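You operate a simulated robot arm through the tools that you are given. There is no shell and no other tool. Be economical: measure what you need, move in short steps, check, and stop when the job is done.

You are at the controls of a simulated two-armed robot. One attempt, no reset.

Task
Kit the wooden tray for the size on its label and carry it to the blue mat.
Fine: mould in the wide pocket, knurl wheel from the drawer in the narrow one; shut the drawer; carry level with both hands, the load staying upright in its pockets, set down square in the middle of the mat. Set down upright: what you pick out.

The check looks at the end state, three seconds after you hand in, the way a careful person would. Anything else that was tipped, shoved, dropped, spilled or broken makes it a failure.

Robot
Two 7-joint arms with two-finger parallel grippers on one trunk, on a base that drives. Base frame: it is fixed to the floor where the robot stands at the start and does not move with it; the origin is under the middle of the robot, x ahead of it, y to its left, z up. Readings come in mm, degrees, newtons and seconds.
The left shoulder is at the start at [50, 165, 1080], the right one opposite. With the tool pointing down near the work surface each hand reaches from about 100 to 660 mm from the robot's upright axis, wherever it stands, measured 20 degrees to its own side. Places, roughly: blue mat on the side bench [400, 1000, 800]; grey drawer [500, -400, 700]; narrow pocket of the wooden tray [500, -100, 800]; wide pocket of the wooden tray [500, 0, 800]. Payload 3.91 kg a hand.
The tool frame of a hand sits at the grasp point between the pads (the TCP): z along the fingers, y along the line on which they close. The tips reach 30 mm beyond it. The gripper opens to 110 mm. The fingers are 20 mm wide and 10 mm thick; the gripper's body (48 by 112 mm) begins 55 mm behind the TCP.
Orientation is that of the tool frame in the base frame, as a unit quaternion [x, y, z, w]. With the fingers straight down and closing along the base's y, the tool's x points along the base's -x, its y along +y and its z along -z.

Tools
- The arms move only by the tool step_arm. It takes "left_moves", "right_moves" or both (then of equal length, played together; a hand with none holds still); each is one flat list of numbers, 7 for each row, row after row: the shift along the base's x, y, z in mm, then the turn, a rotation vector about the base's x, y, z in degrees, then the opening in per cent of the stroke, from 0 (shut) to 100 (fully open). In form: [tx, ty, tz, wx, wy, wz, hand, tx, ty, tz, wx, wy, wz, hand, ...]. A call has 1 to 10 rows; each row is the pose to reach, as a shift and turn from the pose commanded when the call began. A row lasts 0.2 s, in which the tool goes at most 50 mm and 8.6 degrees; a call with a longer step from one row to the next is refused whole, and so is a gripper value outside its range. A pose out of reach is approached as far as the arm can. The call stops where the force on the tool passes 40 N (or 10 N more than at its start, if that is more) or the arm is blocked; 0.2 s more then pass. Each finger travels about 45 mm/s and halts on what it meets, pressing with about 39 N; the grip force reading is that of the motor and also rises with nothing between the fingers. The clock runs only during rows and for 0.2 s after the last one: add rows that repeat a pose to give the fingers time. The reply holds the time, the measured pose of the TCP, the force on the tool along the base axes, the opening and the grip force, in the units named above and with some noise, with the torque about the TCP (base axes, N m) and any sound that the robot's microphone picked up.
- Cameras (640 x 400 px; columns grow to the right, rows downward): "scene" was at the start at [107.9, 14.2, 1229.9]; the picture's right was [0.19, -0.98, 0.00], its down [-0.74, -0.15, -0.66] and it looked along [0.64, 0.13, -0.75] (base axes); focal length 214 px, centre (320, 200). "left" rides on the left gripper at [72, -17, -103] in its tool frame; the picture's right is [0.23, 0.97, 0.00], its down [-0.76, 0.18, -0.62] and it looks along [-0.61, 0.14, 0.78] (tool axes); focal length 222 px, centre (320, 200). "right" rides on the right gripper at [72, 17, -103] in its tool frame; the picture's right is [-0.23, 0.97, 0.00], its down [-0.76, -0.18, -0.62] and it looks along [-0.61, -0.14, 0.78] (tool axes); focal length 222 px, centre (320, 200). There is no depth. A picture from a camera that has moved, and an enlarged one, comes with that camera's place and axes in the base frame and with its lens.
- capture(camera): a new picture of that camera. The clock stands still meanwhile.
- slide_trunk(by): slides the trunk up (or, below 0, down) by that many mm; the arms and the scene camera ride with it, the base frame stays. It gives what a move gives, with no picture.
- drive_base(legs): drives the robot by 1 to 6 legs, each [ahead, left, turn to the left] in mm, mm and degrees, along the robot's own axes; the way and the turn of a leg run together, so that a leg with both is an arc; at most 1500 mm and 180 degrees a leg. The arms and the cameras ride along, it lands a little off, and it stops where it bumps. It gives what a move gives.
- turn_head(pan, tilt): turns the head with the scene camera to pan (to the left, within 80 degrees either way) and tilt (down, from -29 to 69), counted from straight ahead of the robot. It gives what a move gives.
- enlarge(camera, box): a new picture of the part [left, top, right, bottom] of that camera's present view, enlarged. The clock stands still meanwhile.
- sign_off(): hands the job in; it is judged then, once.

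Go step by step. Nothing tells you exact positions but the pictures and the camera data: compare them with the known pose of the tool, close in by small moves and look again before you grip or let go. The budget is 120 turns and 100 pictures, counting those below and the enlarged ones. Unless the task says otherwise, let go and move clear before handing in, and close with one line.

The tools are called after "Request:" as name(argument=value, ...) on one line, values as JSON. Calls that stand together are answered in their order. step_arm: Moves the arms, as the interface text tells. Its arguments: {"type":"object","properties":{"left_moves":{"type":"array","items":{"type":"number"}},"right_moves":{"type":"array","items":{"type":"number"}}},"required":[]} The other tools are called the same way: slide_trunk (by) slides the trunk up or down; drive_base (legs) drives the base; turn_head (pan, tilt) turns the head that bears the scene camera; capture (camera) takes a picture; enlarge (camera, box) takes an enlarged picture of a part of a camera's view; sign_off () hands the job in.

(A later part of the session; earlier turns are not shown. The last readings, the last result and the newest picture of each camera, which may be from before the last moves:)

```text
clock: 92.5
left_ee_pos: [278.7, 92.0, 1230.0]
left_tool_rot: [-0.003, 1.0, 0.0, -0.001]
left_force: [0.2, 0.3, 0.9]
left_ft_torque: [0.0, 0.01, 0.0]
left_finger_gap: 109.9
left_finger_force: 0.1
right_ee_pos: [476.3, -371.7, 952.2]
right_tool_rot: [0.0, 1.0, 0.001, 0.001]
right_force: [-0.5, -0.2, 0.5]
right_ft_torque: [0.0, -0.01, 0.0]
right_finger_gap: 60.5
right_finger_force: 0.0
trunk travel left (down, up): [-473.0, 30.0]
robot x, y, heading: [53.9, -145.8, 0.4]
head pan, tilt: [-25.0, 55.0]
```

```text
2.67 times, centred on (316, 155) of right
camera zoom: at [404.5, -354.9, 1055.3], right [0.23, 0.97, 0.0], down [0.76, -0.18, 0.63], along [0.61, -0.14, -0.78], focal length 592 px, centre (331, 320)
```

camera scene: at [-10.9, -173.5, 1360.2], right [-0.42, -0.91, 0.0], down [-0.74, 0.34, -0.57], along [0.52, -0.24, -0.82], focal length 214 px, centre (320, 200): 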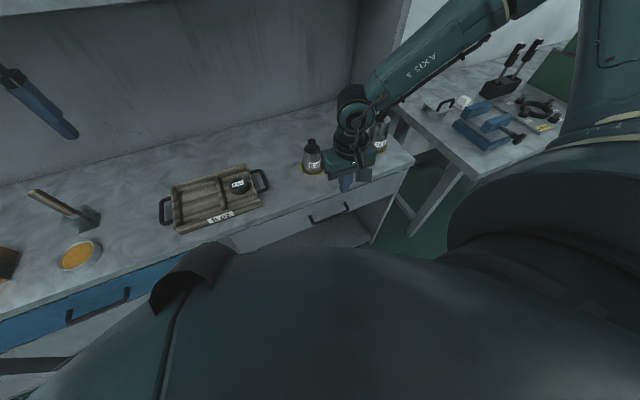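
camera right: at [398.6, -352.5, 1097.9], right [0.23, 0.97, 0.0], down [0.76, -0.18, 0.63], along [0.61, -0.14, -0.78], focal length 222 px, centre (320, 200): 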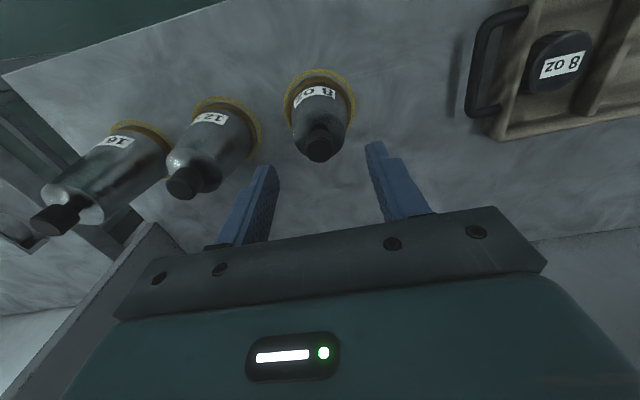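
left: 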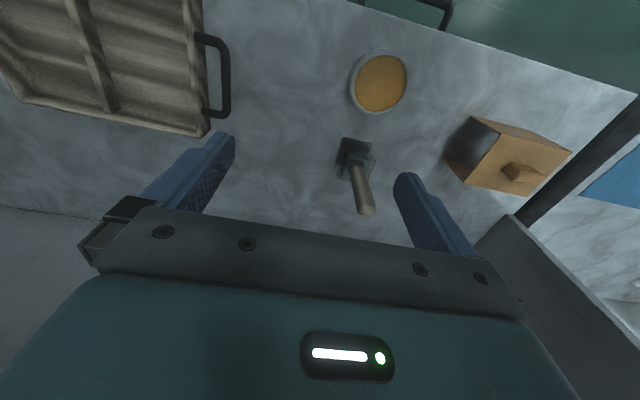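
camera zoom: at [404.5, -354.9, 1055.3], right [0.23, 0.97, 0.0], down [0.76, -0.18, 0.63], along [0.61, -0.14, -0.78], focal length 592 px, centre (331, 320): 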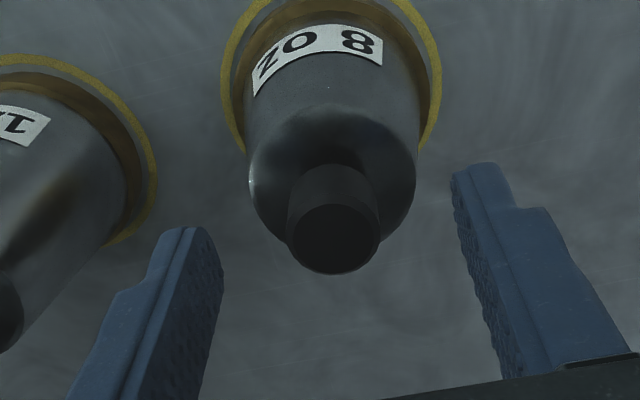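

Centred within 2 mm. I descend 18 mm and close on the knob.

Request:
step_arm(right_moves=[2, 1, -9, 0, 0, 0, 55, 2, 1, -18, 0, 0, 0, 55, 2, 1, -18, 0, 0, 0, 40, 2, 1, -18, 0, 0, 0, 28, 2, 1, -18, 0, 0, 0, 20, 2, 1, -18, 0, 0, 0, 12, 2, 1, -18, 0, 0, 0, 10, 2, 1, -18, 0, 0, 0, 10])

Request:
enlarge(camera="right", box=[220, 80, 412, 230])

```text
clock: 94.3
left_ee_pos: [277.6, 92.9, 1230.9]
left_tool_rot: [-0.003, 1.0, 0.0, -0.001]
left_force: [0.0, 0.0, 0.3]
left_ft_torque: [-0.03, 0.03, 0.0]
left_finger_gap: 110.0
left_finger_force: 0.0
right_ee_pos: [478.5, -372.3, 935.3]
right_tool_rot: [0.0, 1.0, 0.001, 0.001]
right_force: [-0.4, -1.4, -0.3]
right_ft_torque: [-0.31, -0.05, 0.0]
right_finger_gap: 25.1
right_finger_force: 38.9
trunk travel left (down, up): [-473.0, 30.0]
robot x, y, heading: [54.6, -147.5, 0.2]
head pan, tilt: [-25.0, 55.0]
```

```text
2.67 times, centred on (316, 155) of right
camera zoom: at [406.5, -354.9, 1037.4], right [0.23, 0.97, 0.0], down [0.76, -0.18, 0.63], along [0.61, -0.14, -0.78], focal length 592 px, centre (331, 320)
```

zoom: 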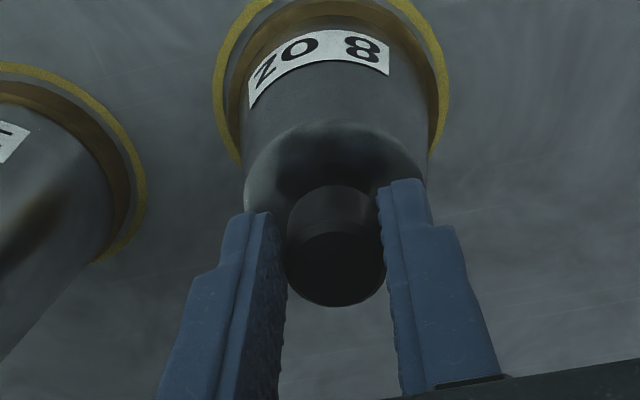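

Gripped at 25.1 mm. I lift 15 mm and check it hangs straight.

Request:
step_arm(right_moves=[0, 0, 3, 0, 0, 0, 10, 0, 0, 8, 0, 0, 0, 10, 0, 0, 15, 0, 0, 0, 10, 0, 0, 15, 0, 0, 0, 10])

Request:
capture(camera="right")

Request:
capture(camera="scene")

```text
clock: 95.3
left_ee_pos: [278.9, 91.9, 1230.8]
left_tool_rot: [-0.002, 1.0, 0.0, -0.002]
left_force: [-0.6, -0.1, 1.2]
left_ft_torque: [0.0, -0.03, -0.02]
left_finger_gap: 109.9
left_finger_force: 0.0
right_ee_pos: [478.0, -373.1, 951.4]
right_tool_rot: [0.0, 1.0, 0.001, 0.002]
right_force: [-0.1, 0.6, -4.8]
right_ft_torque: [-0.02, 0.06, 0.0]
right_finger_gap: 25.2
right_finger_force: 38.8
trunk travel left (down, up): [-473.0, 30.0]
robot x, y, heading: [53.7, -147.2, 0.2]
head pan, tilt: [-25.0, 55.0]
```

```text
48 pictures are left
camera right: at [406.8, -355.5, 1052.7], right [0.23, 0.97, 0.0], down [0.76, -0.18, 0.63], along [0.61, -0.14, -0.78], focal length 222 px, centre (320, 200)
```

right: 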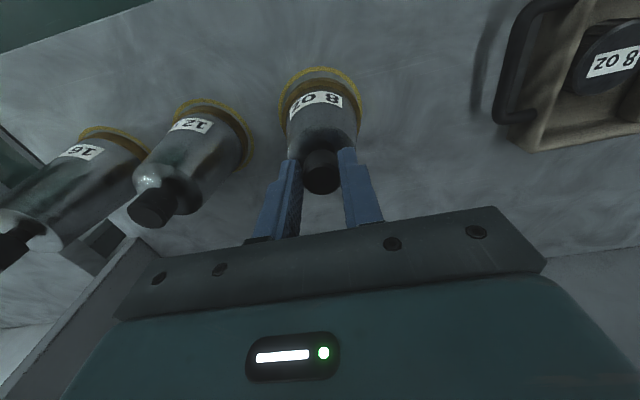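

```text
47 pictures are left
camera scene: at [152.0, -178.5, 1395.1], right [-0.42, -0.91, 0.0], down [-0.74, 0.34, -0.57], along [0.52, -0.24, -0.82], focal length 214 px, centre (320, 200)
```

scene: 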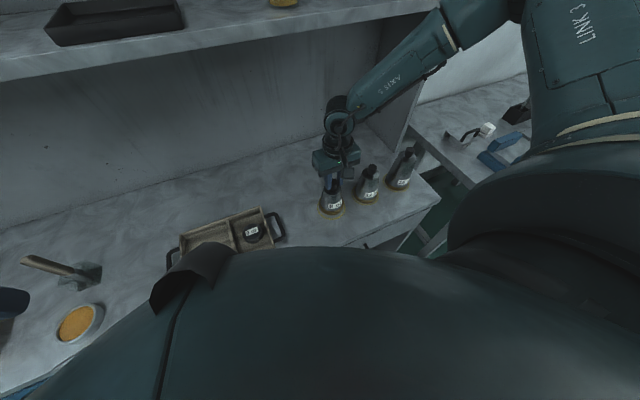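

It lifted cleanly (about 5 N). I raise 62 mm more, then drive left 230 mm and swing the arm the rest toward the wide pocket.

Request:
step_arm(right_moves=[0, 0, 15, 0, 0, 0, 10, 0, 0, 30, 0, 0, 0, 10, 0, 0, 46, 0, 0, 0, 10, 0, 0, 62, 0, 0, 0, 10])

Request:
drive_base(legs=[[0, 230, 0]])

Request:
step_arm(right_moves=[0, 20, 0, 0, 0, 0, 10, 0, 45, 0, 0, 0, 0, 10, 0, 70, 0, 0, 0, 0, 10, 0, 95, 0, 0, 0, 0, 10, 0, 120, 0, 0, 0, 0, 10, 0, 140, 0, 0, 0, 0, 10])

Request:
capture(camera="right")

```text
clock: 96.3
left_ee_pos: [277.9, 92.5, 1230.8]
left_tool_rot: [-0.003, 1.0, 0.0, -0.002]
left_force: [1.0, 0.8, -0.4]
left_ft_torque: [0.0, -0.01, -0.02]
left_finger_gap: 109.9
left_finger_force: 0.1
right_ee_pos: [477.8, -372.2, 1011.3]
right_tool_rot: [0.0, 1.0, 0.001, 0.002]
right_force: [-0.6, 0.3, -5.5]
right_ft_torque: [-0.01, 0.04, 0.02]
right_finger_gap: 25.2
right_finger_force: 38.6
trunk travel left (down, up): [-473.0, 30.0]
robot x, y, heading: [58.0, -149.0, 0.5]
head pan, tilt: [-25.0, 55.0]
```

```text
clock: 97.9
left_ee_pos: [275.8, 174.2, 1230.7]
left_tool_rot: [0.0, 1.0, -0.002, -0.001]
left_force: [-0.2, -0.1, -0.1]
left_ft_torque: [0.02, 0.03, 0.0]
left_finger_gap: 110.2
left_finger_force: 0.1
right_ee_pos: [474.0, -289.6, 1011.7]
right_tool_rot: [0.003, 1.0, 0.001, 0.001]
right_force: [-0.2, 0.2, -5.3]
right_ft_torque: [0.04, 0.01, 0.0]
right_finger_gap: 25.1
right_finger_force: 39.0
trunk travel left (down, up): [-473.0, 30.0]
robot x, y, heading: [48.4, -63.0, 0.0]
head pan, tilt: [-25.0, 55.0]
stopped in leg 1: the robot was blocked; the commanded pose is now the measured one
```

```text
clock: 99.3
left_ee_pos: [275.7, 174.8, 1231.5]
left_tool_rot: [0.001, 1.0, -0.002, -0.001]
left_force: [-0.1, 0.2, 0.1]
left_ft_torque: [0.02, -0.01, -0.01]
left_finger_gap: 110.1
left_finger_force: 0.0
right_ee_pos: [457.9, -197.4, 1032.9]
right_tool_rot: [0.003, 1.0, 0.002, 0.002]
right_force: [0.7, -0.4, -4.5]
right_ft_torque: [0.03, 0.05, -0.02]
right_finger_gap: 25.0
right_finger_force: 38.5
right hand out of reach, approached as far as the arm can: row 4, 5, 6
trunk travel left (down, up): [-473.0, 30.0]
robot x, y, heading: [50.3, -68.0, -0.0]
head pan, tilt: [-25.0, 55.0]
```

```text
46 pictures are left
camera right: at [385.5, -179.8, 1135.8], right [0.23, 0.97, 0.0], down [0.76, -0.18, 0.63], along [0.61, -0.14, -0.78], focal length 222 px, centre (320, 200)
```

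right: 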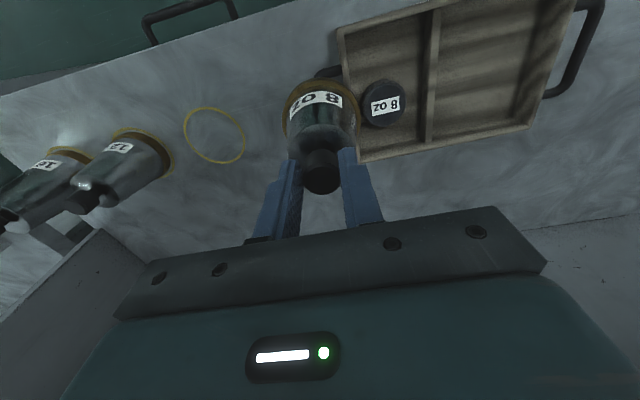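

The base caught something (likely the blue door handle) moving left, so I ease off right, back up 60 mm, then go left; the mould hangs high above the tray.

Request:
drive_base(legs=[[0, -10, 0], [-60, 0, 0], [0, 250, 0]])

Request:
step_arm(right_moves=[20, -10, 0, 0, 0, 0, 10, 40, -20, 0, 0, 0, 0, 10, 60, -30, 0, 0, 0, 0, 10, 80, -40, 0, 0, 0, 0, 10])

Request:
capture(camera="right")

```text
clock: 103.0
left_ee_pos: [223.2, 417.3, 1231.5]
left_tool_rot: [0.007, 1.0, -0.001, -0.001]
left_force: [-0.4, 0.1, -0.2]
left_ft_torque: [0.03, -0.01, -0.05]
left_finger_gap: 110.0
left_finger_force: 0.0
right_ee_pos: [400.7, 44.5, 1034.0]
right_tool_rot: [0.007, 1.0, 0.002, 0.002]
right_force: [0.4, 0.3, -6.0]
right_ft_torque: [-0.02, 0.01, -0.02]
right_finger_gap: 25.4
right_finger_force: 38.9
trunk travel left (down, up): [-473.0, 30.0]
robot x, y, heading: [-6.5, 178.5, -0.7]
head pan, tilt: [-25.0, 55.0]
```

```text
clock: 104.0
left_ee_pos: [223.1, 416.1, 1230.5]
left_tool_rot: [0.006, 1.0, 0.0, -0.001]
left_force: [-0.2, -0.3, -0.6]
left_ft_torque: [0.01, -0.04, -0.02]
left_finger_gap: 110.0
left_finger_force: 0.1
right_ee_pos: [475.1, -3.4, 1035.4]
right_tool_rot: [0.008, 1.0, 0.002, 0.003]
right_force: [0.4, -0.1, -5.9]
right_ft_torque: [0.01, 0.04, 0.02]
right_finger_gap: 25.0
right_finger_force: 38.9
right hand out of reach, approached as far as the arm can: row 4
trunk travel left (down, up): [-473.0, 30.0]
robot x, y, heading: [-6.1, 181.4, -0.6]
head pan, tilt: [-25.0, 55.0]
```

```text
45 pictures are left
camera right: at [403.4, 15.0, 1139.3], right [0.24, 0.97, 0.01], down [0.76, -0.19, 0.63], along [0.61, -0.15, -0.78], focal length 222 px, centre (320, 200)
```

right: 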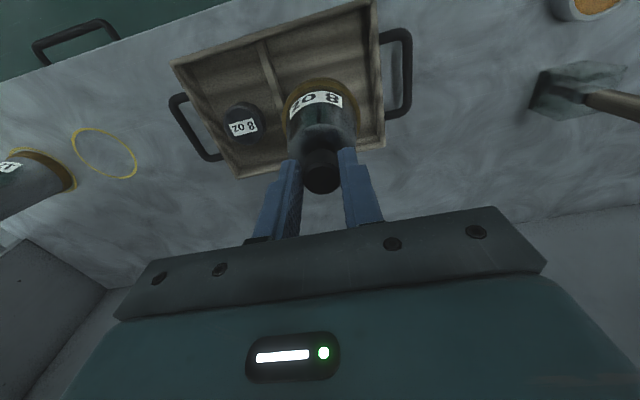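

The tray is unmoved. I correct by +6/+11 mm with the base and lower until the mould base is at rim height, then look.

Request:
drive_base(legs=[[6, 12, 0]])

Request:
slide_trunk(by=-50)

Request:
capture(camera="right")

Request:
turn_head(pan=-20, tilt=50)

Request:
capture(camera="scene")

```text
clock: 104.8
left_ee_pos: [228.6, 428.0, 1230.0]
left_tool_rot: [0.006, 1.0, -0.001, -0.001]
left_force: [-0.1, 0.2, -0.3]
left_ft_torque: [-0.01, 0.03, 0.02]
left_finger_gap: 109.8
left_finger_force: 0.2
right_ee_pos: [481.1, 9.9, 1036.7]
right_tool_rot: [0.008, 1.0, 0.003, 0.003]
right_force: [0.8, 0.1, -5.9]
right_ft_torque: [0.0, 0.03, 0.03]
right_finger_gap: 25.1
right_finger_force: 39.5
trunk travel left (down, up): [-473.0, 30.0]
robot x, y, heading: [2.0, 192.5, -0.6]
head pan, tilt: [-25.0, 55.0]
```

```text
clock: 105.8
left_ee_pos: [227.7, 427.4, 1181.2]
left_tool_rot: [0.006, 1.0, -0.001, -0.001]
left_force: [0.7, 1.3, -0.7]
left_ft_torque: [0.01, 0.0, 0.01]
left_finger_gap: 110.0
left_finger_force: 0.1
right_ee_pos: [479.6, 8.9, 987.7]
right_tool_rot: [0.008, 1.0, 0.003, 0.002]
right_force: [0.4, -0.7, -5.7]
right_ft_torque: [0.0, 0.05, 0.07]
right_finger_gap: 25.2
right_finger_force: 38.7
trunk travel left (down, up): [-423.0, 80.0]
robot x, y, heading: [0.2, 190.3, -0.6]
head pan, tilt: [-25.0, 55.0]
```

```text
44 pictures are left
camera right: at [408.9, 26.8, 1089.5], right [0.24, 0.97, 0.01], down [0.76, -0.19, 0.63], along [0.61, -0.15, -0.78], focal length 222 px, centre (320, 200)
```

right: 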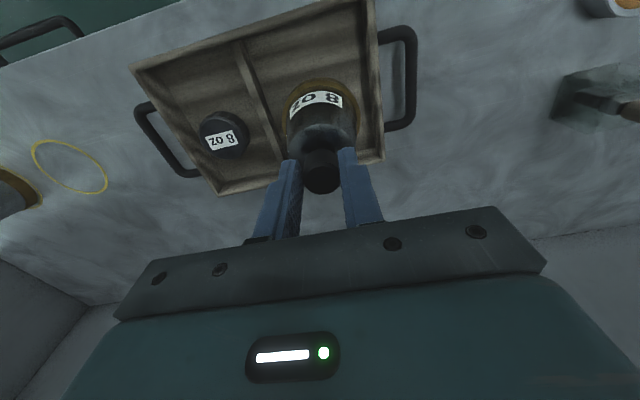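

```text
clock: 106.4
left_ee_pos: [228.0, 427.8, 1181.1]
left_tool_rot: [0.006, 1.0, -0.001, -0.001]
left_force: [-0.5, 0.8, -0.4]
left_ft_torque: [0.0, 0.02, 0.0]
left_finger_gap: 110.0
left_finger_force: 0.0
right_ee_pos: [480.4, 9.1, 988.0]
right_tool_rot: [0.007, 1.0, 0.002, 0.002]
right_force: [0.0, 0.2, -4.0]
right_ft_torque: [-0.04, 0.04, -0.01]
right_finger_gap: 25.2
right_finger_force: 39.3
trunk travel left (down, up): [-423.0, 80.0]
robot x, y, heading: [-2.2, 190.8, -0.6]
head pan, tilt: [-20.0, 50.0]
```

```text
43 pictures are left
camera scene: at [104.6, 163.9, 1351.6], right [-0.35, -0.94, 0.0], down [-0.72, 0.27, -0.64], along [0.6, -0.23, -0.77], focal length 214 px, centre (320, 200)
```

scene: 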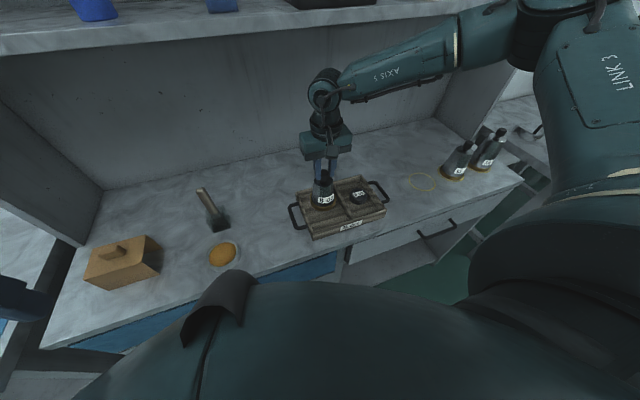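

Well centred over the wide pocket. I lower in steps, watching the force.

Request:
slide_trunk(by=-38)

Request:
slide_trunk(by=-4)

Request:
slide_trunk(by=-3)

```text
clock: 107.2
left_ee_pos: [229.8, 428.4, 1142.4]
left_tool_rot: [0.006, 1.0, -0.001, -0.001]
left_force: [-0.1, 0.0, 0.2]
left_ft_torque: [-0.01, 0.0, -0.03]
left_finger_gap: 109.9
left_finger_force: 0.0
right_ee_pos: [480.0, 9.7, 948.5]
right_tool_rot: [0.008, 1.0, 0.003, 0.003]
right_force: [-0.7, 0.2, -5.7]
right_ft_torque: [0.0, 0.04, 0.02]
right_finger_gap: 25.4
right_finger_force: 38.9
trunk travel left (down, up): [-385.0, 118.0]
robot x, y, heading: [0.9, 194.2, -1.2]
head pan, tilt: [-20.0, 50.0]
```

```text
clock: 107.8
left_ee_pos: [228.4, 429.0, 1138.9]
left_tool_rot: [0.006, 1.0, -0.001, 0.0]
left_force: [0.3, 0.4, 0.0]
left_ft_torque: [-0.03, 0.0, 0.0]
left_finger_gap: 110.2
left_finger_force: 0.1
right_ee_pos: [479.9, 8.5, 945.2]
right_tool_rot: [0.007, 1.0, 0.002, 0.003]
right_force: [0.0, -0.4, -5.7]
right_ft_torque: [0.02, 0.03, 0.01]
right_finger_gap: 25.4
right_finger_force: 39.0
trunk travel left (down, up): [-381.0, 122.0]
robot x, y, heading: [2.1, 193.7, -1.1]
head pan, tilt: [-20.0, 50.0]
```

```text
clock: 108.3
left_ee_pos: [227.9, 428.6, 1135.7]
left_tool_rot: [0.006, 1.0, 0.0, 0.0]
left_force: [0.9, 0.0, 0.4]
left_ft_torque: [-0.01, 0.02, 0.01]
left_finger_gap: 110.0
left_finger_force: 0.1
right_ee_pos: [481.1, 9.3, 943.8]
right_tool_rot: [0.008, 1.0, 0.002, 0.003]
right_force: [-1.5, -0.7, 6.5]
right_ft_torque: [-0.5, 0.52, 0.01]
right_finger_gap: 25.0
right_finger_force: 38.3
trunk travel left (down, up): [-378.0, 125.0]
robot x, y, heading: [0.2, 188.4, -0.9]
head pan, tilt: [-20.0, 50.0]
```

It is resting on the pocket floor. I open gently and lift clear.

Request:
step_arm(right_moves=[0, 0, 0, 0, 0, 0, 26, 0, 0, 0, 0, 0, 0, 34, 0, 0, 0, 0, 0, 0, 42, 0, 0, 0, 0, 0, 0, 45])

Request:
slide_trunk(by=80)

Request:
capture(camera="right")

```text
clock: 109.3
left_ee_pos: [227.0, 428.2, 1136.0]
left_tool_rot: [0.007, 1.0, 0.0, -0.001]
left_force: [-0.2, 0.5, 1.1]
left_ft_torque: [0.02, 0.0, 0.02]
left_finger_gap: 110.2
left_finger_force: 0.0
right_ee_pos: [481.1, 9.6, 942.0]
right_tool_rot: [0.009, 1.0, 0.003, 0.003]
right_force: [-0.6, 0.5, 0.2]
right_ft_torque: [0.03, 0.0, 0.01]
right_finger_gap: 49.6
right_finger_force: 0.0
trunk travel left (down, up): [-378.0, 125.0]
robot x, y, heading: [-3.7, 192.3, -0.4]
head pan, tilt: [-20.0, 50.0]
```

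```text
clock: 110.5
left_ee_pos: [228.9, 427.9, 1215.3]
left_tool_rot: [0.006, 1.0, -0.001, -0.001]
left_force: [-0.5, 0.5, 0.9]
left_ft_torque: [-0.03, 0.03, 0.02]
left_finger_gap: 109.8
left_finger_force: 0.0
right_ee_pos: [480.0, 9.8, 1022.6]
right_tool_rot: [0.007, 1.0, 0.004, 0.003]
right_force: [-0.7, 0.2, -1.0]
right_ft_torque: [0.02, 0.02, 0.01]
right_finger_gap: 49.5
right_finger_force: 0.0
trunk travel left (down, up): [-458.0, 45.0]
robot x, y, heading: [-0.4, 189.9, -0.6]
head pan, tilt: [-20.0, 50.0]
```

```text
42 pictures are left
camera right: at [408.8, 26.9, 1124.5], right [0.24, 0.97, 0.01], down [0.76, -0.19, 0.63], along [0.61, -0.15, -0.78], focal length 222 px, centre (320, 200)
```

right: 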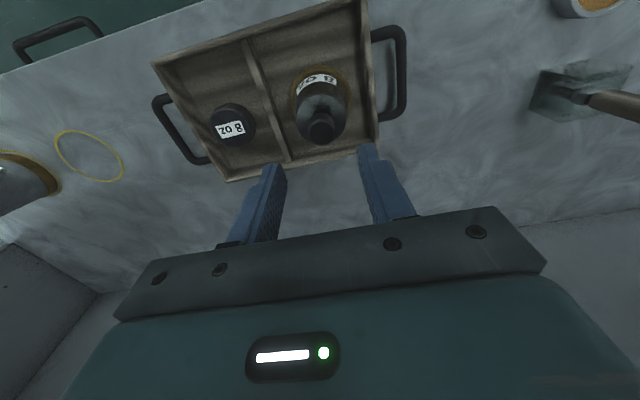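

Both parts are in their pockets. Before taking the handles I look at the side bench and mat.

Request:
turn_head(pan=50, tilt=45)

Request:
capture(camera="scene")

Request:
capture(camera="left")

```text
clock: 111.9
left_ee_pos: [228.5, 428.1, 1214.6]
left_tool_rot: [0.007, 1.0, -0.002, -0.001]
left_force: [0.3, -0.1, -0.5]
left_ft_torque: [0.02, -0.01, -0.03]
left_finger_gap: 110.2
left_finger_force: 0.0
right_ee_pos: [479.5, 8.5, 1021.5]
right_tool_rot: [0.008, 1.0, 0.003, 0.002]
right_force: [0.2, 0.3, -0.3]
right_ft_torque: [-0.01, -0.02, -0.02]
right_finger_gap: 49.5
right_finger_force: 0.1
trunk travel left (down, up): [-458.0, 45.0]
robot x, y, heading: [1.1, 192.4, -0.6]
head pan, tilt: [50.0, 45.0]
```

```text
41 pictures are left
camera scene: at [85.2, 253.0, 1393.6], right [0.76, -0.65, 0.0], down [-0.46, -0.54, -0.71], along [0.46, 0.54, -0.71], focal length 214 px, centre (320, 200)
```

scene: 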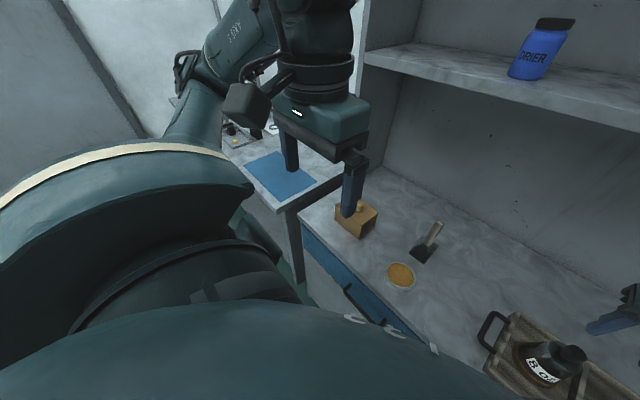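

```text
40 pictures are left
camera left: at [155.0, 412.1, 1320.3], right [-0.22, 0.98, 0.0], down [0.76, 0.17, 0.62], along [0.61, 0.13, -0.78], focal length 222 px, centre (320, 200)
```

left: 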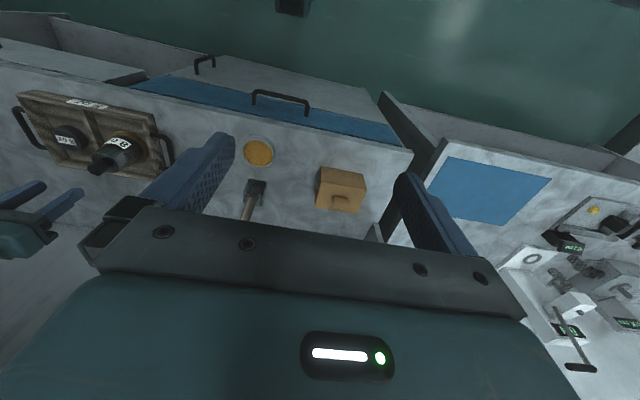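

The side bench lines up with the main one; the mat is about 200 x 320 mm centred near (447,955), so the tray can go over in the same orientation. I drive right to centre on the tray, squaring the heading.

Request:
drive_base(legs=[[0, -236, 0.6]])

Request:
step_arm(right_moves=[0, 5, -10, 0, 0, 0, 45, 0, 10, -20, 0, 0, 0, 45, 0, 15, -30, 0, 0, 0, 45], left_moves=[40, -10, -25, 0, 0, 0, 80, 80, -20, -50, 0, 0, 0, 60, 120, -30, -75, 0, 0, 0, 45])

Request:
capture(camera="right")

Request:
capture(camera="left")

```text
clock: 114.5
left_ee_pos: [224.3, 193.0, 1214.9]
left_tool_rot: [0.003, 1.0, -0.001, -0.001]
left_force: [0.6, -0.1, -0.1]
left_ft_torque: [-0.01, 0.0, 0.01]
left_finger_gap: 110.1
left_finger_force: 0.1
right_ee_pos: [479.4, -224.6, 1022.5]
right_tool_rot: [0.005, 1.0, 0.003, 0.003]
right_force: [0.2, -0.5, 0.1]
right_ft_torque: [0.01, 0.0, -0.01]
right_finger_gap: 49.7
right_finger_force: 0.1
trunk travel left (down, up): [-458.0, 45.0]
robot x, y, heading: [-1.3, -45.4, -0.2]
head pan, tilt: [50.0, 45.0]
```

```text
clock: 115.3
left_ee_pos: [345.4, 166.6, 1138.4]
left_tool_rot: [0.002, 1.0, -0.001, -0.001]
left_force: [-1.1, 0.1, 1.0]
left_ft_torque: [-0.01, 0.03, 0.0]
left_finger_gap: 49.3
left_finger_force: 0.0
right_ee_pos: [468.7, -222.6, 1004.5]
right_tool_rot: [0.005, 1.0, 0.004, 0.003]
right_force: [0.2, 0.2, -0.1]
right_ft_torque: [-0.01, 0.0, 0.0]
right_finger_gap: 49.4
right_finger_force: 0.1
right hand out of reach, approached as far as the arm can: row 1, 2, 3
trunk travel left (down, up): [-458.0, 45.0]
robot x, y, heading: [1.1, -39.0, -0.4]
head pan, tilt: [50.0, 45.0]
```

```text
39 pictures are left
camera right: at [397.1, -206.5, 1107.6], right [0.24, 0.97, 0.01], down [0.76, -0.19, 0.63], along [0.61, -0.14, -0.78], focal length 222 px, centre (320, 200)
```

right: 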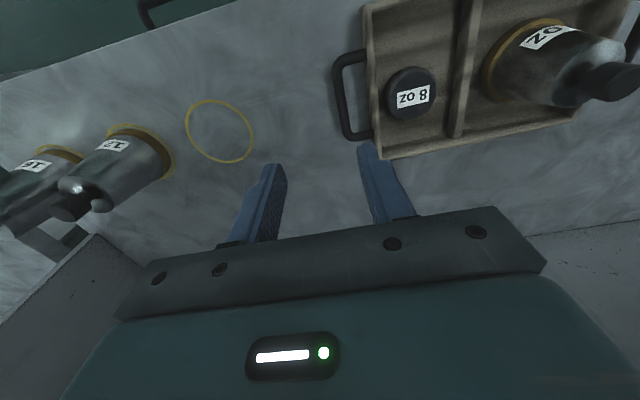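

```text
38 pictures are left
camera left: at [273.0, 150.6, 1242.8], right [-0.22, 0.97, 0.0], down [0.76, 0.17, 0.62], along [0.61, 0.14, -0.78], focal length 222 px, centre (320, 200)
```

left: 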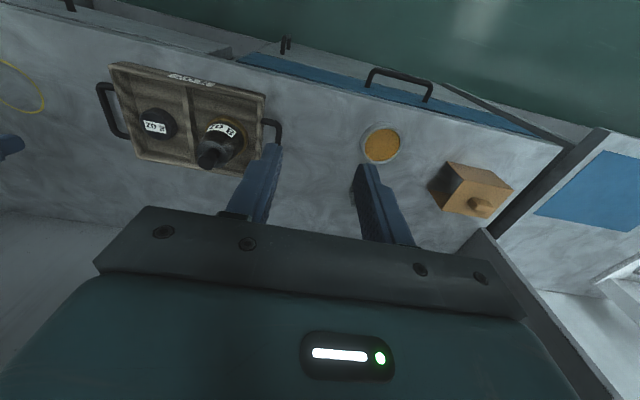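

The right arm is near its reach limit up here, so I move the base ahead 20 mm and lower the trunk 120 mm, which keeps the fingers above handle level.

Request:
drive_base(legs=[[20, -5, 0.3]])

Request:
slide_trunk(by=-115)

Request:
step_arm(right_moves=[0, 8, 0, 0, 0, 0, 45, 0, 16, 0, 0, 0, 0, 45, 0, 24, 0, 0, 0, 0, 45], left_moves=[35, -18, -25, 0, 0, 0, 45, 70, -36, -50, 0, 0, 0, 45, 107, -54, -75, 0, 0, 0, 45])

Request:
capture(camera="right")

Request:
capture(camera="left")

```text
clock: 116.1
left_ee_pos: [363.8, 163.4, 1140.1]
left_tool_rot: [0.001, 1.0, -0.001, -0.001]
left_force: [-0.2, 0.0, 0.3]
left_ft_torque: [0.02, 0.02, -0.02]
left_finger_gap: 49.4
left_finger_force: 0.0
right_ee_pos: [490.1, -227.1, 1005.6]
right_tool_rot: [0.002, 1.0, 0.004, 0.003]
right_force: [0.5, 0.0, -1.0]
right_ft_torque: [0.05, 0.0, 0.01]
right_finger_gap: 49.6
right_finger_force: 0.1
trunk travel left (down, up): [-458.0, 45.0]
robot x, y, heading: [22.6, -47.6, -0.2]
head pan, tilt: [50.0, 45.0]
```

```text
clock: 117.6
left_ee_pos: [363.9, 164.5, 1025.3]
left_tool_rot: [0.001, 1.0, 0.0, -0.001]
left_force: [-0.3, 0.2, 0.0]
left_ft_torque: [-0.03, -0.01, 0.0]
left_finger_gap: 49.6
left_finger_force: 0.0
right_ee_pos: [488.9, -226.5, 891.2]
right_tool_rot: [0.002, 1.0, 0.003, 0.004]
right_force: [-0.2, 0.5, -0.4]
right_ft_torque: [0.05, 0.03, -0.04]
right_finger_gap: 49.5
right_finger_force: 0.0
trunk travel left (down, up): [-343.0, 160.0]
robot x, y, heading: [16.3, -44.2, 0.1]
head pan, tilt: [50.0, 45.0]
```

```text
clock: 118.4
left_ee_pos: [469.1, 111.4, 950.9]
left_tool_rot: [0.001, 1.0, 0.0, -0.001]
left_force: [0.9, 0.0, 0.5]
left_ft_torque: [-0.01, 0.01, 0.0]
left_finger_gap: 50.0
left_finger_force: 0.0
right_ee_pos: [481.9, -217.3, 896.4]
right_tool_rot: [0.003, 1.0, 0.004, 0.003]
right_force: [0.4, -0.3, 0.8]
right_ft_torque: [0.02, 0.01, 0.0]
right_finger_gap: 49.6
right_finger_force: 0.1
right hand out of reach, approached as far as the arm can: row 1, 2, 3
trunk travel left (down, up): [-343.0, 160.0]
robot x, y, heading: [21.1, -49.2, -0.1]
head pan, tilt: [50.0, 45.0]
```

```text
37 pictures are left
camera right: at [409.9, -199.9, 999.2], right [0.23, 0.97, 0.01], down [0.76, -0.19, 0.63], along [0.61, -0.14, -0.78], focal length 222 px, centre (320, 200)
```

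right: 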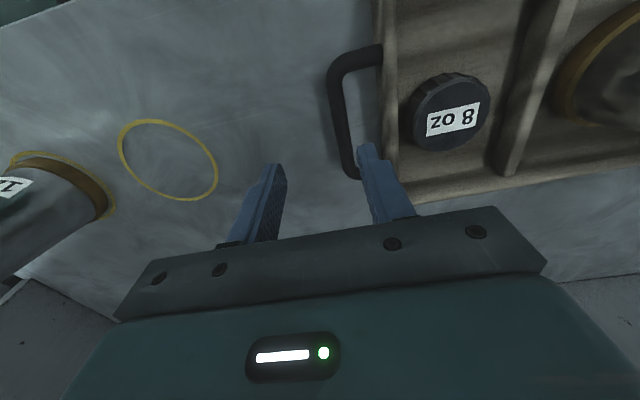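

```text
36 pictures are left
camera left: at [395.4, 94.1, 1054.5], right [-0.23, 0.97, 0.0], down [0.76, 0.18, 0.62], along [0.61, 0.14, -0.78], focal length 222 px, centre (320, 200)
```

left: 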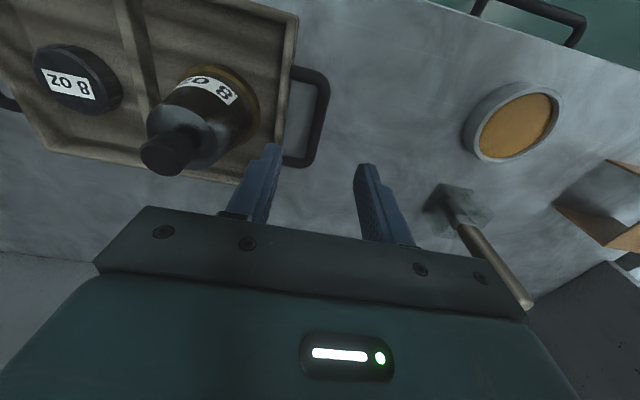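

Handle bars are at y≈-197 (right) and 109 (left), z≈825. The right arm resists moving inward, so I shift the base 20 mm left and correct the left hand.

Request:
drive_base(legs=[[0, 20, 0]])

Request:
step_arm(left_moves=[4, -8, -20, 0, 0, 0, 36, 8, -16, -40, 0, 0, 0, 36, 12, -22, -55, 0, 0, 0, 36], right_moves=[0, 0, -5, 0, 0, 0, 36, 0, 0, -10, 0, 0, 0, 36, 0, 0, -15, 0, 0, 0, 36])

Request:
capture(camera="right")

Request:
capture(camera="left")

```text
clock: 119.3
left_ee_pos: [466.9, 132.9, 951.1]
left_tool_rot: [0.0, 1.0, -0.002, -0.001]
left_force: [0.2, 0.0, -0.1]
left_ft_torque: [0.01, 0.0, 0.0]
left_finger_gap: 49.5
left_finger_force: 0.1
right_ee_pos: [481.9, -195.7, 896.3]
right_tool_rot: [0.002, 1.0, 0.004, 0.003]
right_force: [-0.1, 0.8, -0.2]
right_ft_torque: [-0.02, -0.02, 0.0]
right_finger_gap: 49.5
right_finger_force: 0.2
trunk travel left (down, up): [-343.0, 160.0]
robot x, y, heading: [18.2, -26.0, 0.0]
head pan, tilt: [50.0, 45.0]
```

```text
clock: 120.1
left_ee_pos: [478.1, 110.5, 894.0]
left_tool_rot: [0.0, 1.0, -0.001, -0.001]
left_force: [-0.9, -0.3, 0.1]
left_ft_torque: [0.0, 0.01, -0.03]
left_finger_gap: 39.7
left_finger_force: 0.1
right_ee_pos: [478.2, -202.6, 884.2]
right_tool_rot: [0.002, 1.0, 0.004, 0.004]
right_force: [-0.1, 0.3, 0.1]
right_ft_torque: [-0.02, 0.0, 0.0]
right_finger_gap: 39.6
right_finger_force: 0.0
right hand out of reach, approached as far as the arm can: row 2, 3
trunk travel left (down, up): [-343.0, 160.0]
robot x, y, heading: [22.2, -28.0, -0.2]
head pan, tilt: [50.0, 45.0]
```

```text
35 pictures are left
camera right: at [406.3, -184.4, 987.3], right [0.23, 0.97, 0.01], down [0.76, -0.19, 0.63], along [0.61, -0.14, -0.78], focal length 222 px, centre (320, 200)
```

right: 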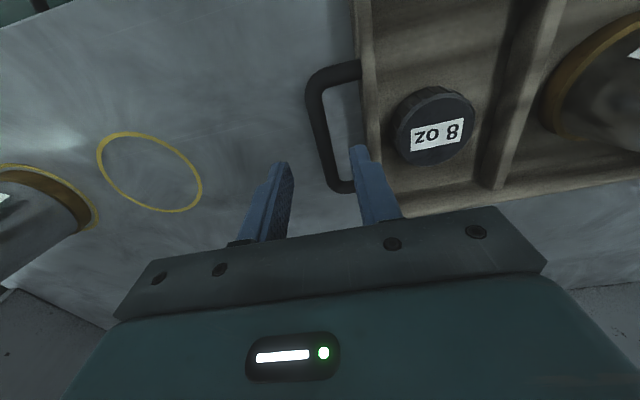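

```text
34 pictures are left
camera left: at [405.4, 93.3, 998.7], right [-0.23, 0.97, 0.0], down [0.76, 0.18, 0.62], along [0.61, 0.14, -0.78], focal length 222 px, centre (320, 200)
```

left: 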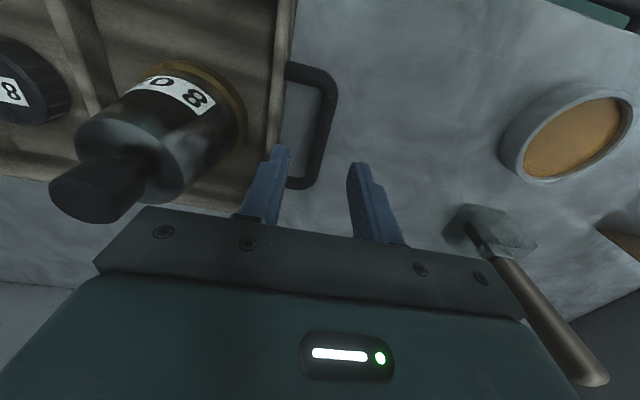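

I shift the base 7 mm left for the right hand, compensate the left hand, narrow both openings and lower partway.

Request:
drive_base(legs=[[0, 7, 0]])

Request:
step_arm(left_moves=[0, -4, -4, 0, 0, 0, 28, 2, -7, -9, 0, 0, 0, 26, 2, -7, -9, 0, 0, 0, 26], right_moves=[0, 0, 0, 0, 0, 0, 28, 0, 0, 0, 0, 0, 0, 26, 0, 0, 0, 0, 0, 0, 26])

Request:
slide_trunk(by=-18)

Request:
capture(camera="right")

Request:
capture(camera="left")

```text
clock: 120.8
left_ee_pos: [478.5, 117.9, 894.1]
left_tool_rot: [0.0, 1.0, -0.001, 0.0]
left_force: [-0.2, -0.1, 0.1]
left_ft_torque: [0.02, 0.03, -0.01]
left_finger_gap: 39.7
left_finger_force: 0.1
right_ee_pos: [478.3, -193.7, 885.1]
right_tool_rot: [0.002, 1.0, 0.005, 0.005]
right_force: [0.1, -0.1, 0.6]
right_ft_torque: [-0.03, 0.0, 0.0]
right_finger_gap: 39.4
right_finger_force: 0.1
trunk travel left (down, up): [-343.0, 160.0]
robot x, y, heading: [16.5, -20.9, 0.2]
head pan, tilt: [50.0, 45.0]
```

```text
clock: 121.6
left_ee_pos: [478.3, 110.1, 885.9]
left_tool_rot: [0.001, 1.0, 0.0, 0.0]
left_force: [0.4, -0.7, 0.9]
left_ft_torque: [0.01, -0.03, -0.01]
left_finger_gap: 28.8
left_finger_force: 0.0
right_ee_pos: [479.1, -193.1, 886.2]
right_tool_rot: [0.002, 1.0, 0.005, 0.004]
right_force: [0.2, 0.4, 0.1]
right_ft_torque: [0.01, 0.04, -0.01]
right_finger_gap: 28.5
right_finger_force: 0.1
trunk travel left (down, up): [-343.0, 160.0]
robot x, y, heading: [16.3, -21.1, -0.1]
head pan, tilt: [50.0, 45.0]
```

```text
clock: 122.3
left_ee_pos: [479.6, 110.3, 867.5]
left_tool_rot: [0.0, 1.0, -0.002, -0.001]
left_force: [0.0, 0.2, -0.4]
left_ft_torque: [0.04, -0.02, -0.02]
left_finger_gap: 28.5
left_finger_force: 0.0
right_ee_pos: [478.7, -193.3, 867.5]
right_tool_rot: [0.003, 1.0, 0.004, 0.004]
right_force: [0.3, 1.0, 0.4]
right_ft_torque: [-0.02, 0.01, 0.0]
right_finger_gap: 28.7
right_finger_force: 0.1
trunk travel left (down, up): [-325.0, 178.0]
robot x, y, heading: [19.5, -21.2, -0.0]
head pan, tilt: [50.0, 45.0]
```

```text
33 pictures are left
camera right: at [406.2, -177.3, 969.5], right [0.23, 0.97, 0.01], down [0.76, -0.19, 0.63], along [0.61, -0.14, -0.78], focal length 222 px, centre (320, 200)
```

right: 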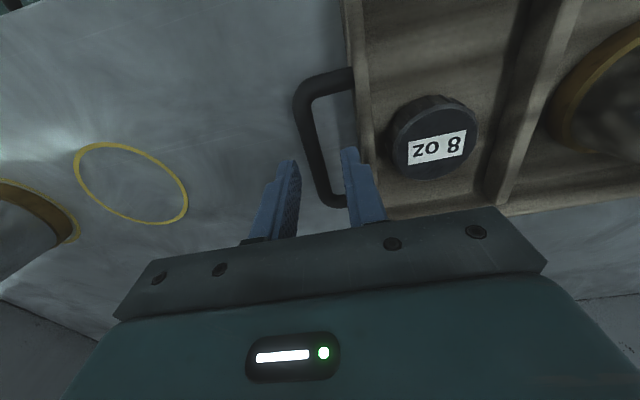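

```text
32 pictures are left
camera left: at [406.8, 92.2, 971.5], right [-0.23, 0.97, 0.0], down [0.76, 0.18, 0.62], along [0.61, 0.14, -0.78], focal length 222 px, centre (320, 200)
```

left: 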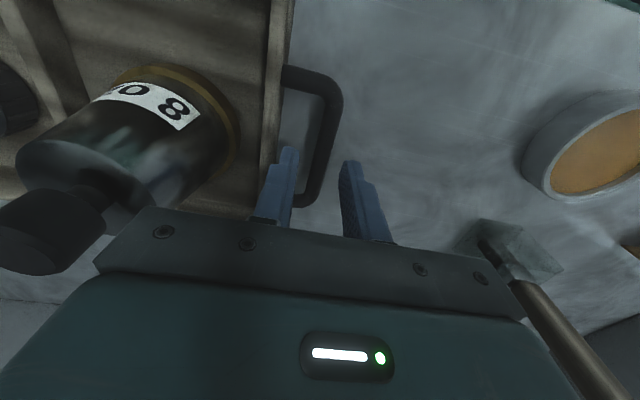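

Right hand is aligned; the left wants +4 mm. I adjust and lower onto the bars.

Request:
step_arm(left_moves=[0, 4, 0, 0, 0, 0, 26])

Request:
slide_trunk(by=-16)

Request:
slide_trunk(by=-14)

Request:
capture(camera="right")

Request:
capture(camera="left")

```text
clock: 122.7
left_ee_pos: [480.7, 114.0, 866.8]
left_tool_rot: [0.0, 1.0, -0.001, -0.001]
left_force: [-0.5, 0.0, 1.4]
left_ft_torque: [0.0, 0.0, -0.01]
left_finger_gap: 28.7
left_finger_force: 0.1
right_ee_pos: [478.5, -194.2, 867.4]
right_tool_rot: [0.002, 1.0, 0.004, 0.004]
right_force: [0.2, -0.5, 0.2]
right_ft_torque: [0.02, 0.02, 0.01]
right_finger_gap: 28.8
right_finger_force: 0.0
trunk travel left (down, up): [-325.0, 178.0]
robot x, y, heading: [17.3, -20.6, -0.1]
head pan, tilt: [50.0, 45.0]
```

```text
clock: 123.3
left_ee_pos: [480.2, 113.5, 851.8]
left_tool_rot: [0.001, 1.0, -0.001, -0.001]
left_force: [0.2, -0.6, 0.0]
left_ft_torque: [0.01, 0.02, -0.02]
left_finger_gap: 28.5
left_finger_force: 0.0
right_ee_pos: [478.9, -193.2, 851.5]
right_tool_rot: [0.003, 1.0, 0.004, 0.005]
right_force: [-0.1, 0.6, 0.6]
right_ft_torque: [0.02, -0.01, 0.01]
right_finger_gap: 28.8
right_finger_force: 0.1
trunk travel left (down, up): [-309.0, 194.0]
robot x, y, heading: [13.7, -15.4, 0.1]
head pan, tilt: [50.0, 45.0]
```

```text
clock: 123.9
left_ee_pos: [480.0, 113.6, 837.4]
left_tool_rot: [0.0, 1.0, 0.0, -0.002]
left_force: [0.2, 0.4, -0.8]
left_ft_torque: [-0.01, -0.04, -0.03]
left_finger_gap: 28.8
left_finger_force: 0.0
right_ee_pos: [478.7, -194.0, 837.0]
right_tool_rot: [0.002, 1.0, 0.004, 0.004]
right_force: [0.1, -0.2, -0.4]
right_ft_torque: [-0.01, 0.0, 0.0]
right_finger_gap: 28.7
right_finger_force: 0.0
trunk travel left (down, up): [-295.0, 208.0]
robot x, y, heading: [16.8, -20.8, -0.0]
head pan, tilt: [50.0, 45.0]
```

```text
31 pictures are left
camera right: at [406.2, -177.2, 939.5], right [0.23, 0.97, 0.01], down [0.76, -0.19, 0.63], along [0.61, -0.14, -0.78], focal length 222 px, centre (320, 200)
```

right: 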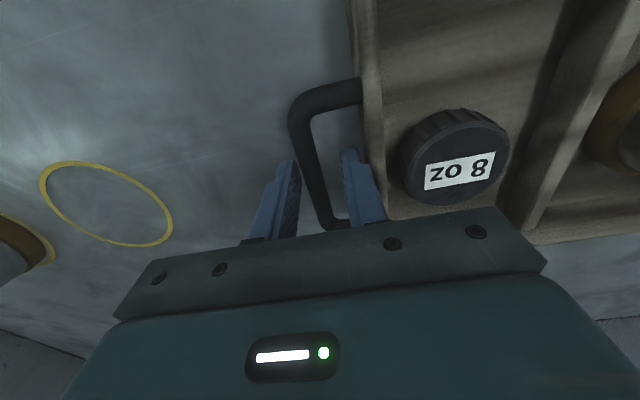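

```text
30 pictures are left
camera left: at [407.1, 96.5, 941.5], right [-0.23, 0.97, 0.0], down [0.76, 0.18, 0.62], along [0.61, 0.14, -0.78], focal length 222 px, centre (320, 200)
```

left: 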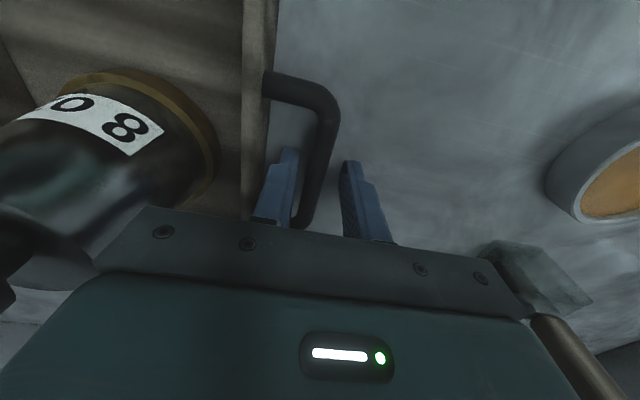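

Both bars lie between the fingers. I close both hands.

Request:
step_arm(left_moves=[0, 0, 0, 0, 0, 0, 16, 0, 0, 0, 0, 0, 0, 8, 0, 0, 0, 0, 0, 0, 2, 0, 0, 0, 0, 0, 0, 2, 0, 0, 0, 0, 0, 0, 2], right_moves=[0, 0, 0, 0, 0, 0, 16, 0, 0, 0, 0, 0, 0, 8, 0, 0, 0, 0, 0, 0, 2, 0, 0, 0, 0, 0, 0, 2, 0, 0, 0, 0, 0, 0, 2])

```text
clock: 125.1
left_ee_pos: [480.1, 112.0, 838.0]
left_tool_rot: [0.0, 1.0, -0.002, -0.001]
left_force: [0.6, -10.6, -0.3]
left_ft_torque: [-0.12, -0.04, -0.54]
left_finger_gap: 11.5
left_finger_force: 38.8
right_ee_pos: [479.4, -194.2, 836.6]
right_tool_rot: [0.002, 1.0, 0.006, 0.005]
right_force: [-1.3, 5.2, -0.2]
right_ft_torque: [0.05, -0.07, 0.66]
right_finger_gap: 11.6
right_finger_force: 39.0
trunk travel left (down, up): [-295.0, 208.0]
robot x, y, heading: [16.5, -19.9, 0.1]
head pan, tilt: [50.0, 45.0]
```

Both are gripped (11.5 mm). I lift with the trunk so the tray stays level, then check.

Request:
slide_trunk(by=20)

Request:
slide_trunk(by=70)

Request:
turn_head(pan=0, tilt=50)

Request:
capture(camera="scene")

```text
clock: 125.8
left_ee_pos: [480.7, 112.9, 855.4]
left_tool_rot: [0.001, 1.0, -0.001, -0.002]
left_force: [0.6, -13.2, -8.2]
left_ft_torque: [-0.12, -0.16, -0.5]
left_finger_gap: 11.6
left_finger_force: 39.4
right_ee_pos: [480.0, -193.7, 857.0]
right_tool_rot: [0.002, 1.0, 0.005, 0.004]
right_force: [-0.5, 13.6, -7.4]
right_ft_torque: [0.18, 0.22, 0.67]
right_finger_gap: 11.5
right_finger_force: 39.1
trunk travel left (down, up): [-315.0, 188.0]
robot x, y, heading: [17.8, -20.0, 0.1]
head pan, tilt: [50.0, 45.0]
```

```text
clock: 126.9
left_ee_pos: [480.9, 113.2, 925.8]
left_tool_rot: [0.001, 1.0, -0.003, -0.001]
left_force: [1.0, -17.5, -7.6]
left_ft_torque: [-0.2, 0.14, -0.51]
left_finger_gap: 11.6
left_finger_force: 39.0
right_ee_pos: [478.8, -194.1, 927.1]
right_tool_rot: [0.002, 1.0, 0.005, 0.004]
right_force: [0.2, 16.6, -7.5]
right_ft_torque: [0.2, -0.04, 0.7]
right_finger_gap: 11.6
right_finger_force: 39.6
trunk travel left (down, up): [-385.0, 118.0]
robot x, y, heading: [22.9, -22.6, 0.1]
head pan, tilt: [50.0, 45.0]
```

```text
clock: 128.1
left_ee_pos: [480.8, 112.9, 927.2]
left_tool_rot: [0.0, 1.0, -0.002, -0.001]
left_force: [0.6, -19.7, -8.5]
left_ft_torque: [-0.18, 0.14, -0.55]
left_finger_gap: 11.4
left_finger_force: 39.4
right_ee_pos: [478.7, -193.7, 926.9]
right_tool_rot: [0.002, 1.0, 0.006, 0.004]
right_force: [-0.1, 20.6, -7.0]
right_ft_torque: [0.2, -0.06, 0.7]
right_finger_gap: 11.7
right_finger_force: 39.1
trunk travel left (down, up): [-385.0, 118.0]
robot x, y, heading: [19.2, -20.2, -0.2]
head pan, tilt: [0.0, 50.0]
```

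```text
29 pictures are left
camera scene: at [128.0, -21.5, 1313.5], right [0.0, -1.0, 0.0], down [-0.77, 0.0, -0.64], along [0.64, 0.0, -0.77], focal length 214 px, centre (320, 200)
```

scene: 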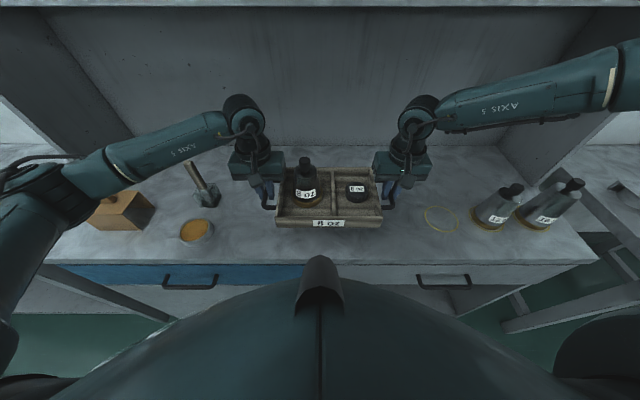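

The tray hangs level with both parts upright. I relax a small sideways tension between the hands, then back away from the bench.

Request:
step_arm(left_moves=[0, -1, 0, 0, 0, 0, 2, 0, -2, 0, 0, 0, 0, 2])

Request:
drive_base(legs=[[-200, 0, 0]])

Request:
drive_base(legs=[[-170, 0, 0]])

Request:
capture(camera="scene")

```text
clock: 128.7
left_ee_pos: [480.4, 110.9, 926.5]
left_tool_rot: [0.001, 1.0, 0.0, -0.002]
left_force: [0.9, -11.7, -7.9]
left_ft_torque: [-0.11, 0.16, -0.61]
left_finger_gap: 11.5
left_finger_force: 39.1
right_ee_pos: [479.5, -194.7, 926.1]
right_tool_rot: [0.003, 1.0, 0.004, 0.003]
right_force: [-0.9, 11.3, -8.1]
right_ft_torque: [0.13, -0.1, 0.74]
right_finger_gap: 11.3
right_finger_force: 38.9
trunk travel left (down, up): [-385.0, 118.0]
robot x, y, heading: [16.5, -22.4, 0.1]
head pan, tilt: [0.0, 50.0]
```

```text
clock: 130.2
left_ee_pos: [283.2, 111.8, 927.2]
left_tool_rot: [0.0, 1.0, 0.0, -0.001]
left_force: [-0.8, 2.8, -7.5]
left_ft_torque: [0.03, -0.04, -0.61]
left_finger_gap: 11.6
left_finger_force: 38.3
right_ee_pos: [280.8, -194.7, 926.9]
right_tool_rot: [0.003, 1.0, 0.003, 0.003]
right_force: [-0.5, -2.3, -7.5]
right_ft_torque: [-0.01, 0.09, 0.66]
right_finger_gap: 11.2
right_finger_force: 39.3
trunk travel left (down, up): [-385.0, 118.0]
robot x, y, heading: [-179.3, -20.0, -0.3]
head pan, tilt: [0.0, 50.0]
```

```text
clock: 131.7
left_ee_pos: [113.5, 111.8, 926.3]
left_tool_rot: [-0.001, 1.0, 0.0, -0.002]
left_force: [-0.3, -1.3, -7.6]
left_ft_torque: [0.0, 0.01, -0.62]
left_finger_gap: 11.6
left_finger_force: 39.0
right_ee_pos: [112.7, -192.8, 927.7]
right_tool_rot: [0.002, 1.0, 0.003, 0.003]
right_force: [-0.7, 0.4, -6.5]
right_ft_torque: [0.02, 0.06, 0.68]
right_finger_gap: 11.6
right_finger_force: 39.6
trunk travel left (down, up): [-385.0, 118.0]
robot x, y, heading: [-347.1, -23.0, -0.1]
head pan, tilt: [0.0, 50.0]
```

```text
28 pictures are left
camera scene: at [-239.7, -21.3, 1313.6], right [0.0, -1.0, 0.0], down [-0.77, 0.0, -0.64], along [0.64, 0.0, -0.77], focal length 214 px, centre (320, 200)
```

scene: 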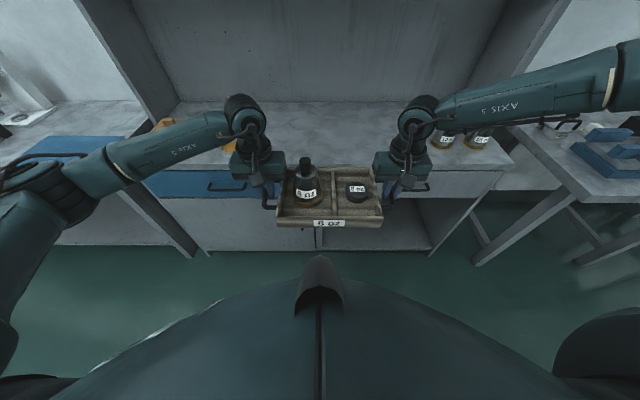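

All steady. I look left before travelling that way.

Request:
turn_head(pan=75, tilt=25)

Request:
capture(camera="scene")

```text
clock: 133.2
left_ee_pos: [113.3, 112.4, 926.4]
left_tool_rot: [-0.002, 1.0, 0.0, 0.0]
left_force: [0.2, -0.4, -8.0]
left_ft_torque: [0.0, 0.02, -0.61]
left_finger_gap: 11.8
left_finger_force: 39.3
right_ee_pos: [113.3, -192.5, 926.2]
right_tool_rot: [0.001, 1.0, 0.004, 0.004]
right_force: [0.7, 1.1, -7.6]
right_ft_torque: [-0.01, 0.07, 0.67]
right_finger_gap: 11.4
right_finger_force: 39.1
trunk travel left (down, up): [-385.0, 118.0]
robot x, y, heading: [-349.7, -20.9, 0.2]
head pan, tilt: [75.0, 25.0]
```

```text
27 pictures are left
camera scene: at [-292.2, 67.6, 1351.1], right [0.97, -0.26, 0.0], down [-0.11, -0.41, -0.91], along [0.23, 0.88, -0.42], focal length 214 px, centre (320, 200)
```

scene: 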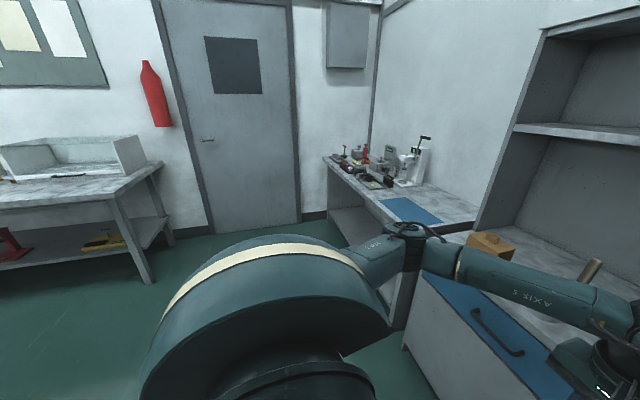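

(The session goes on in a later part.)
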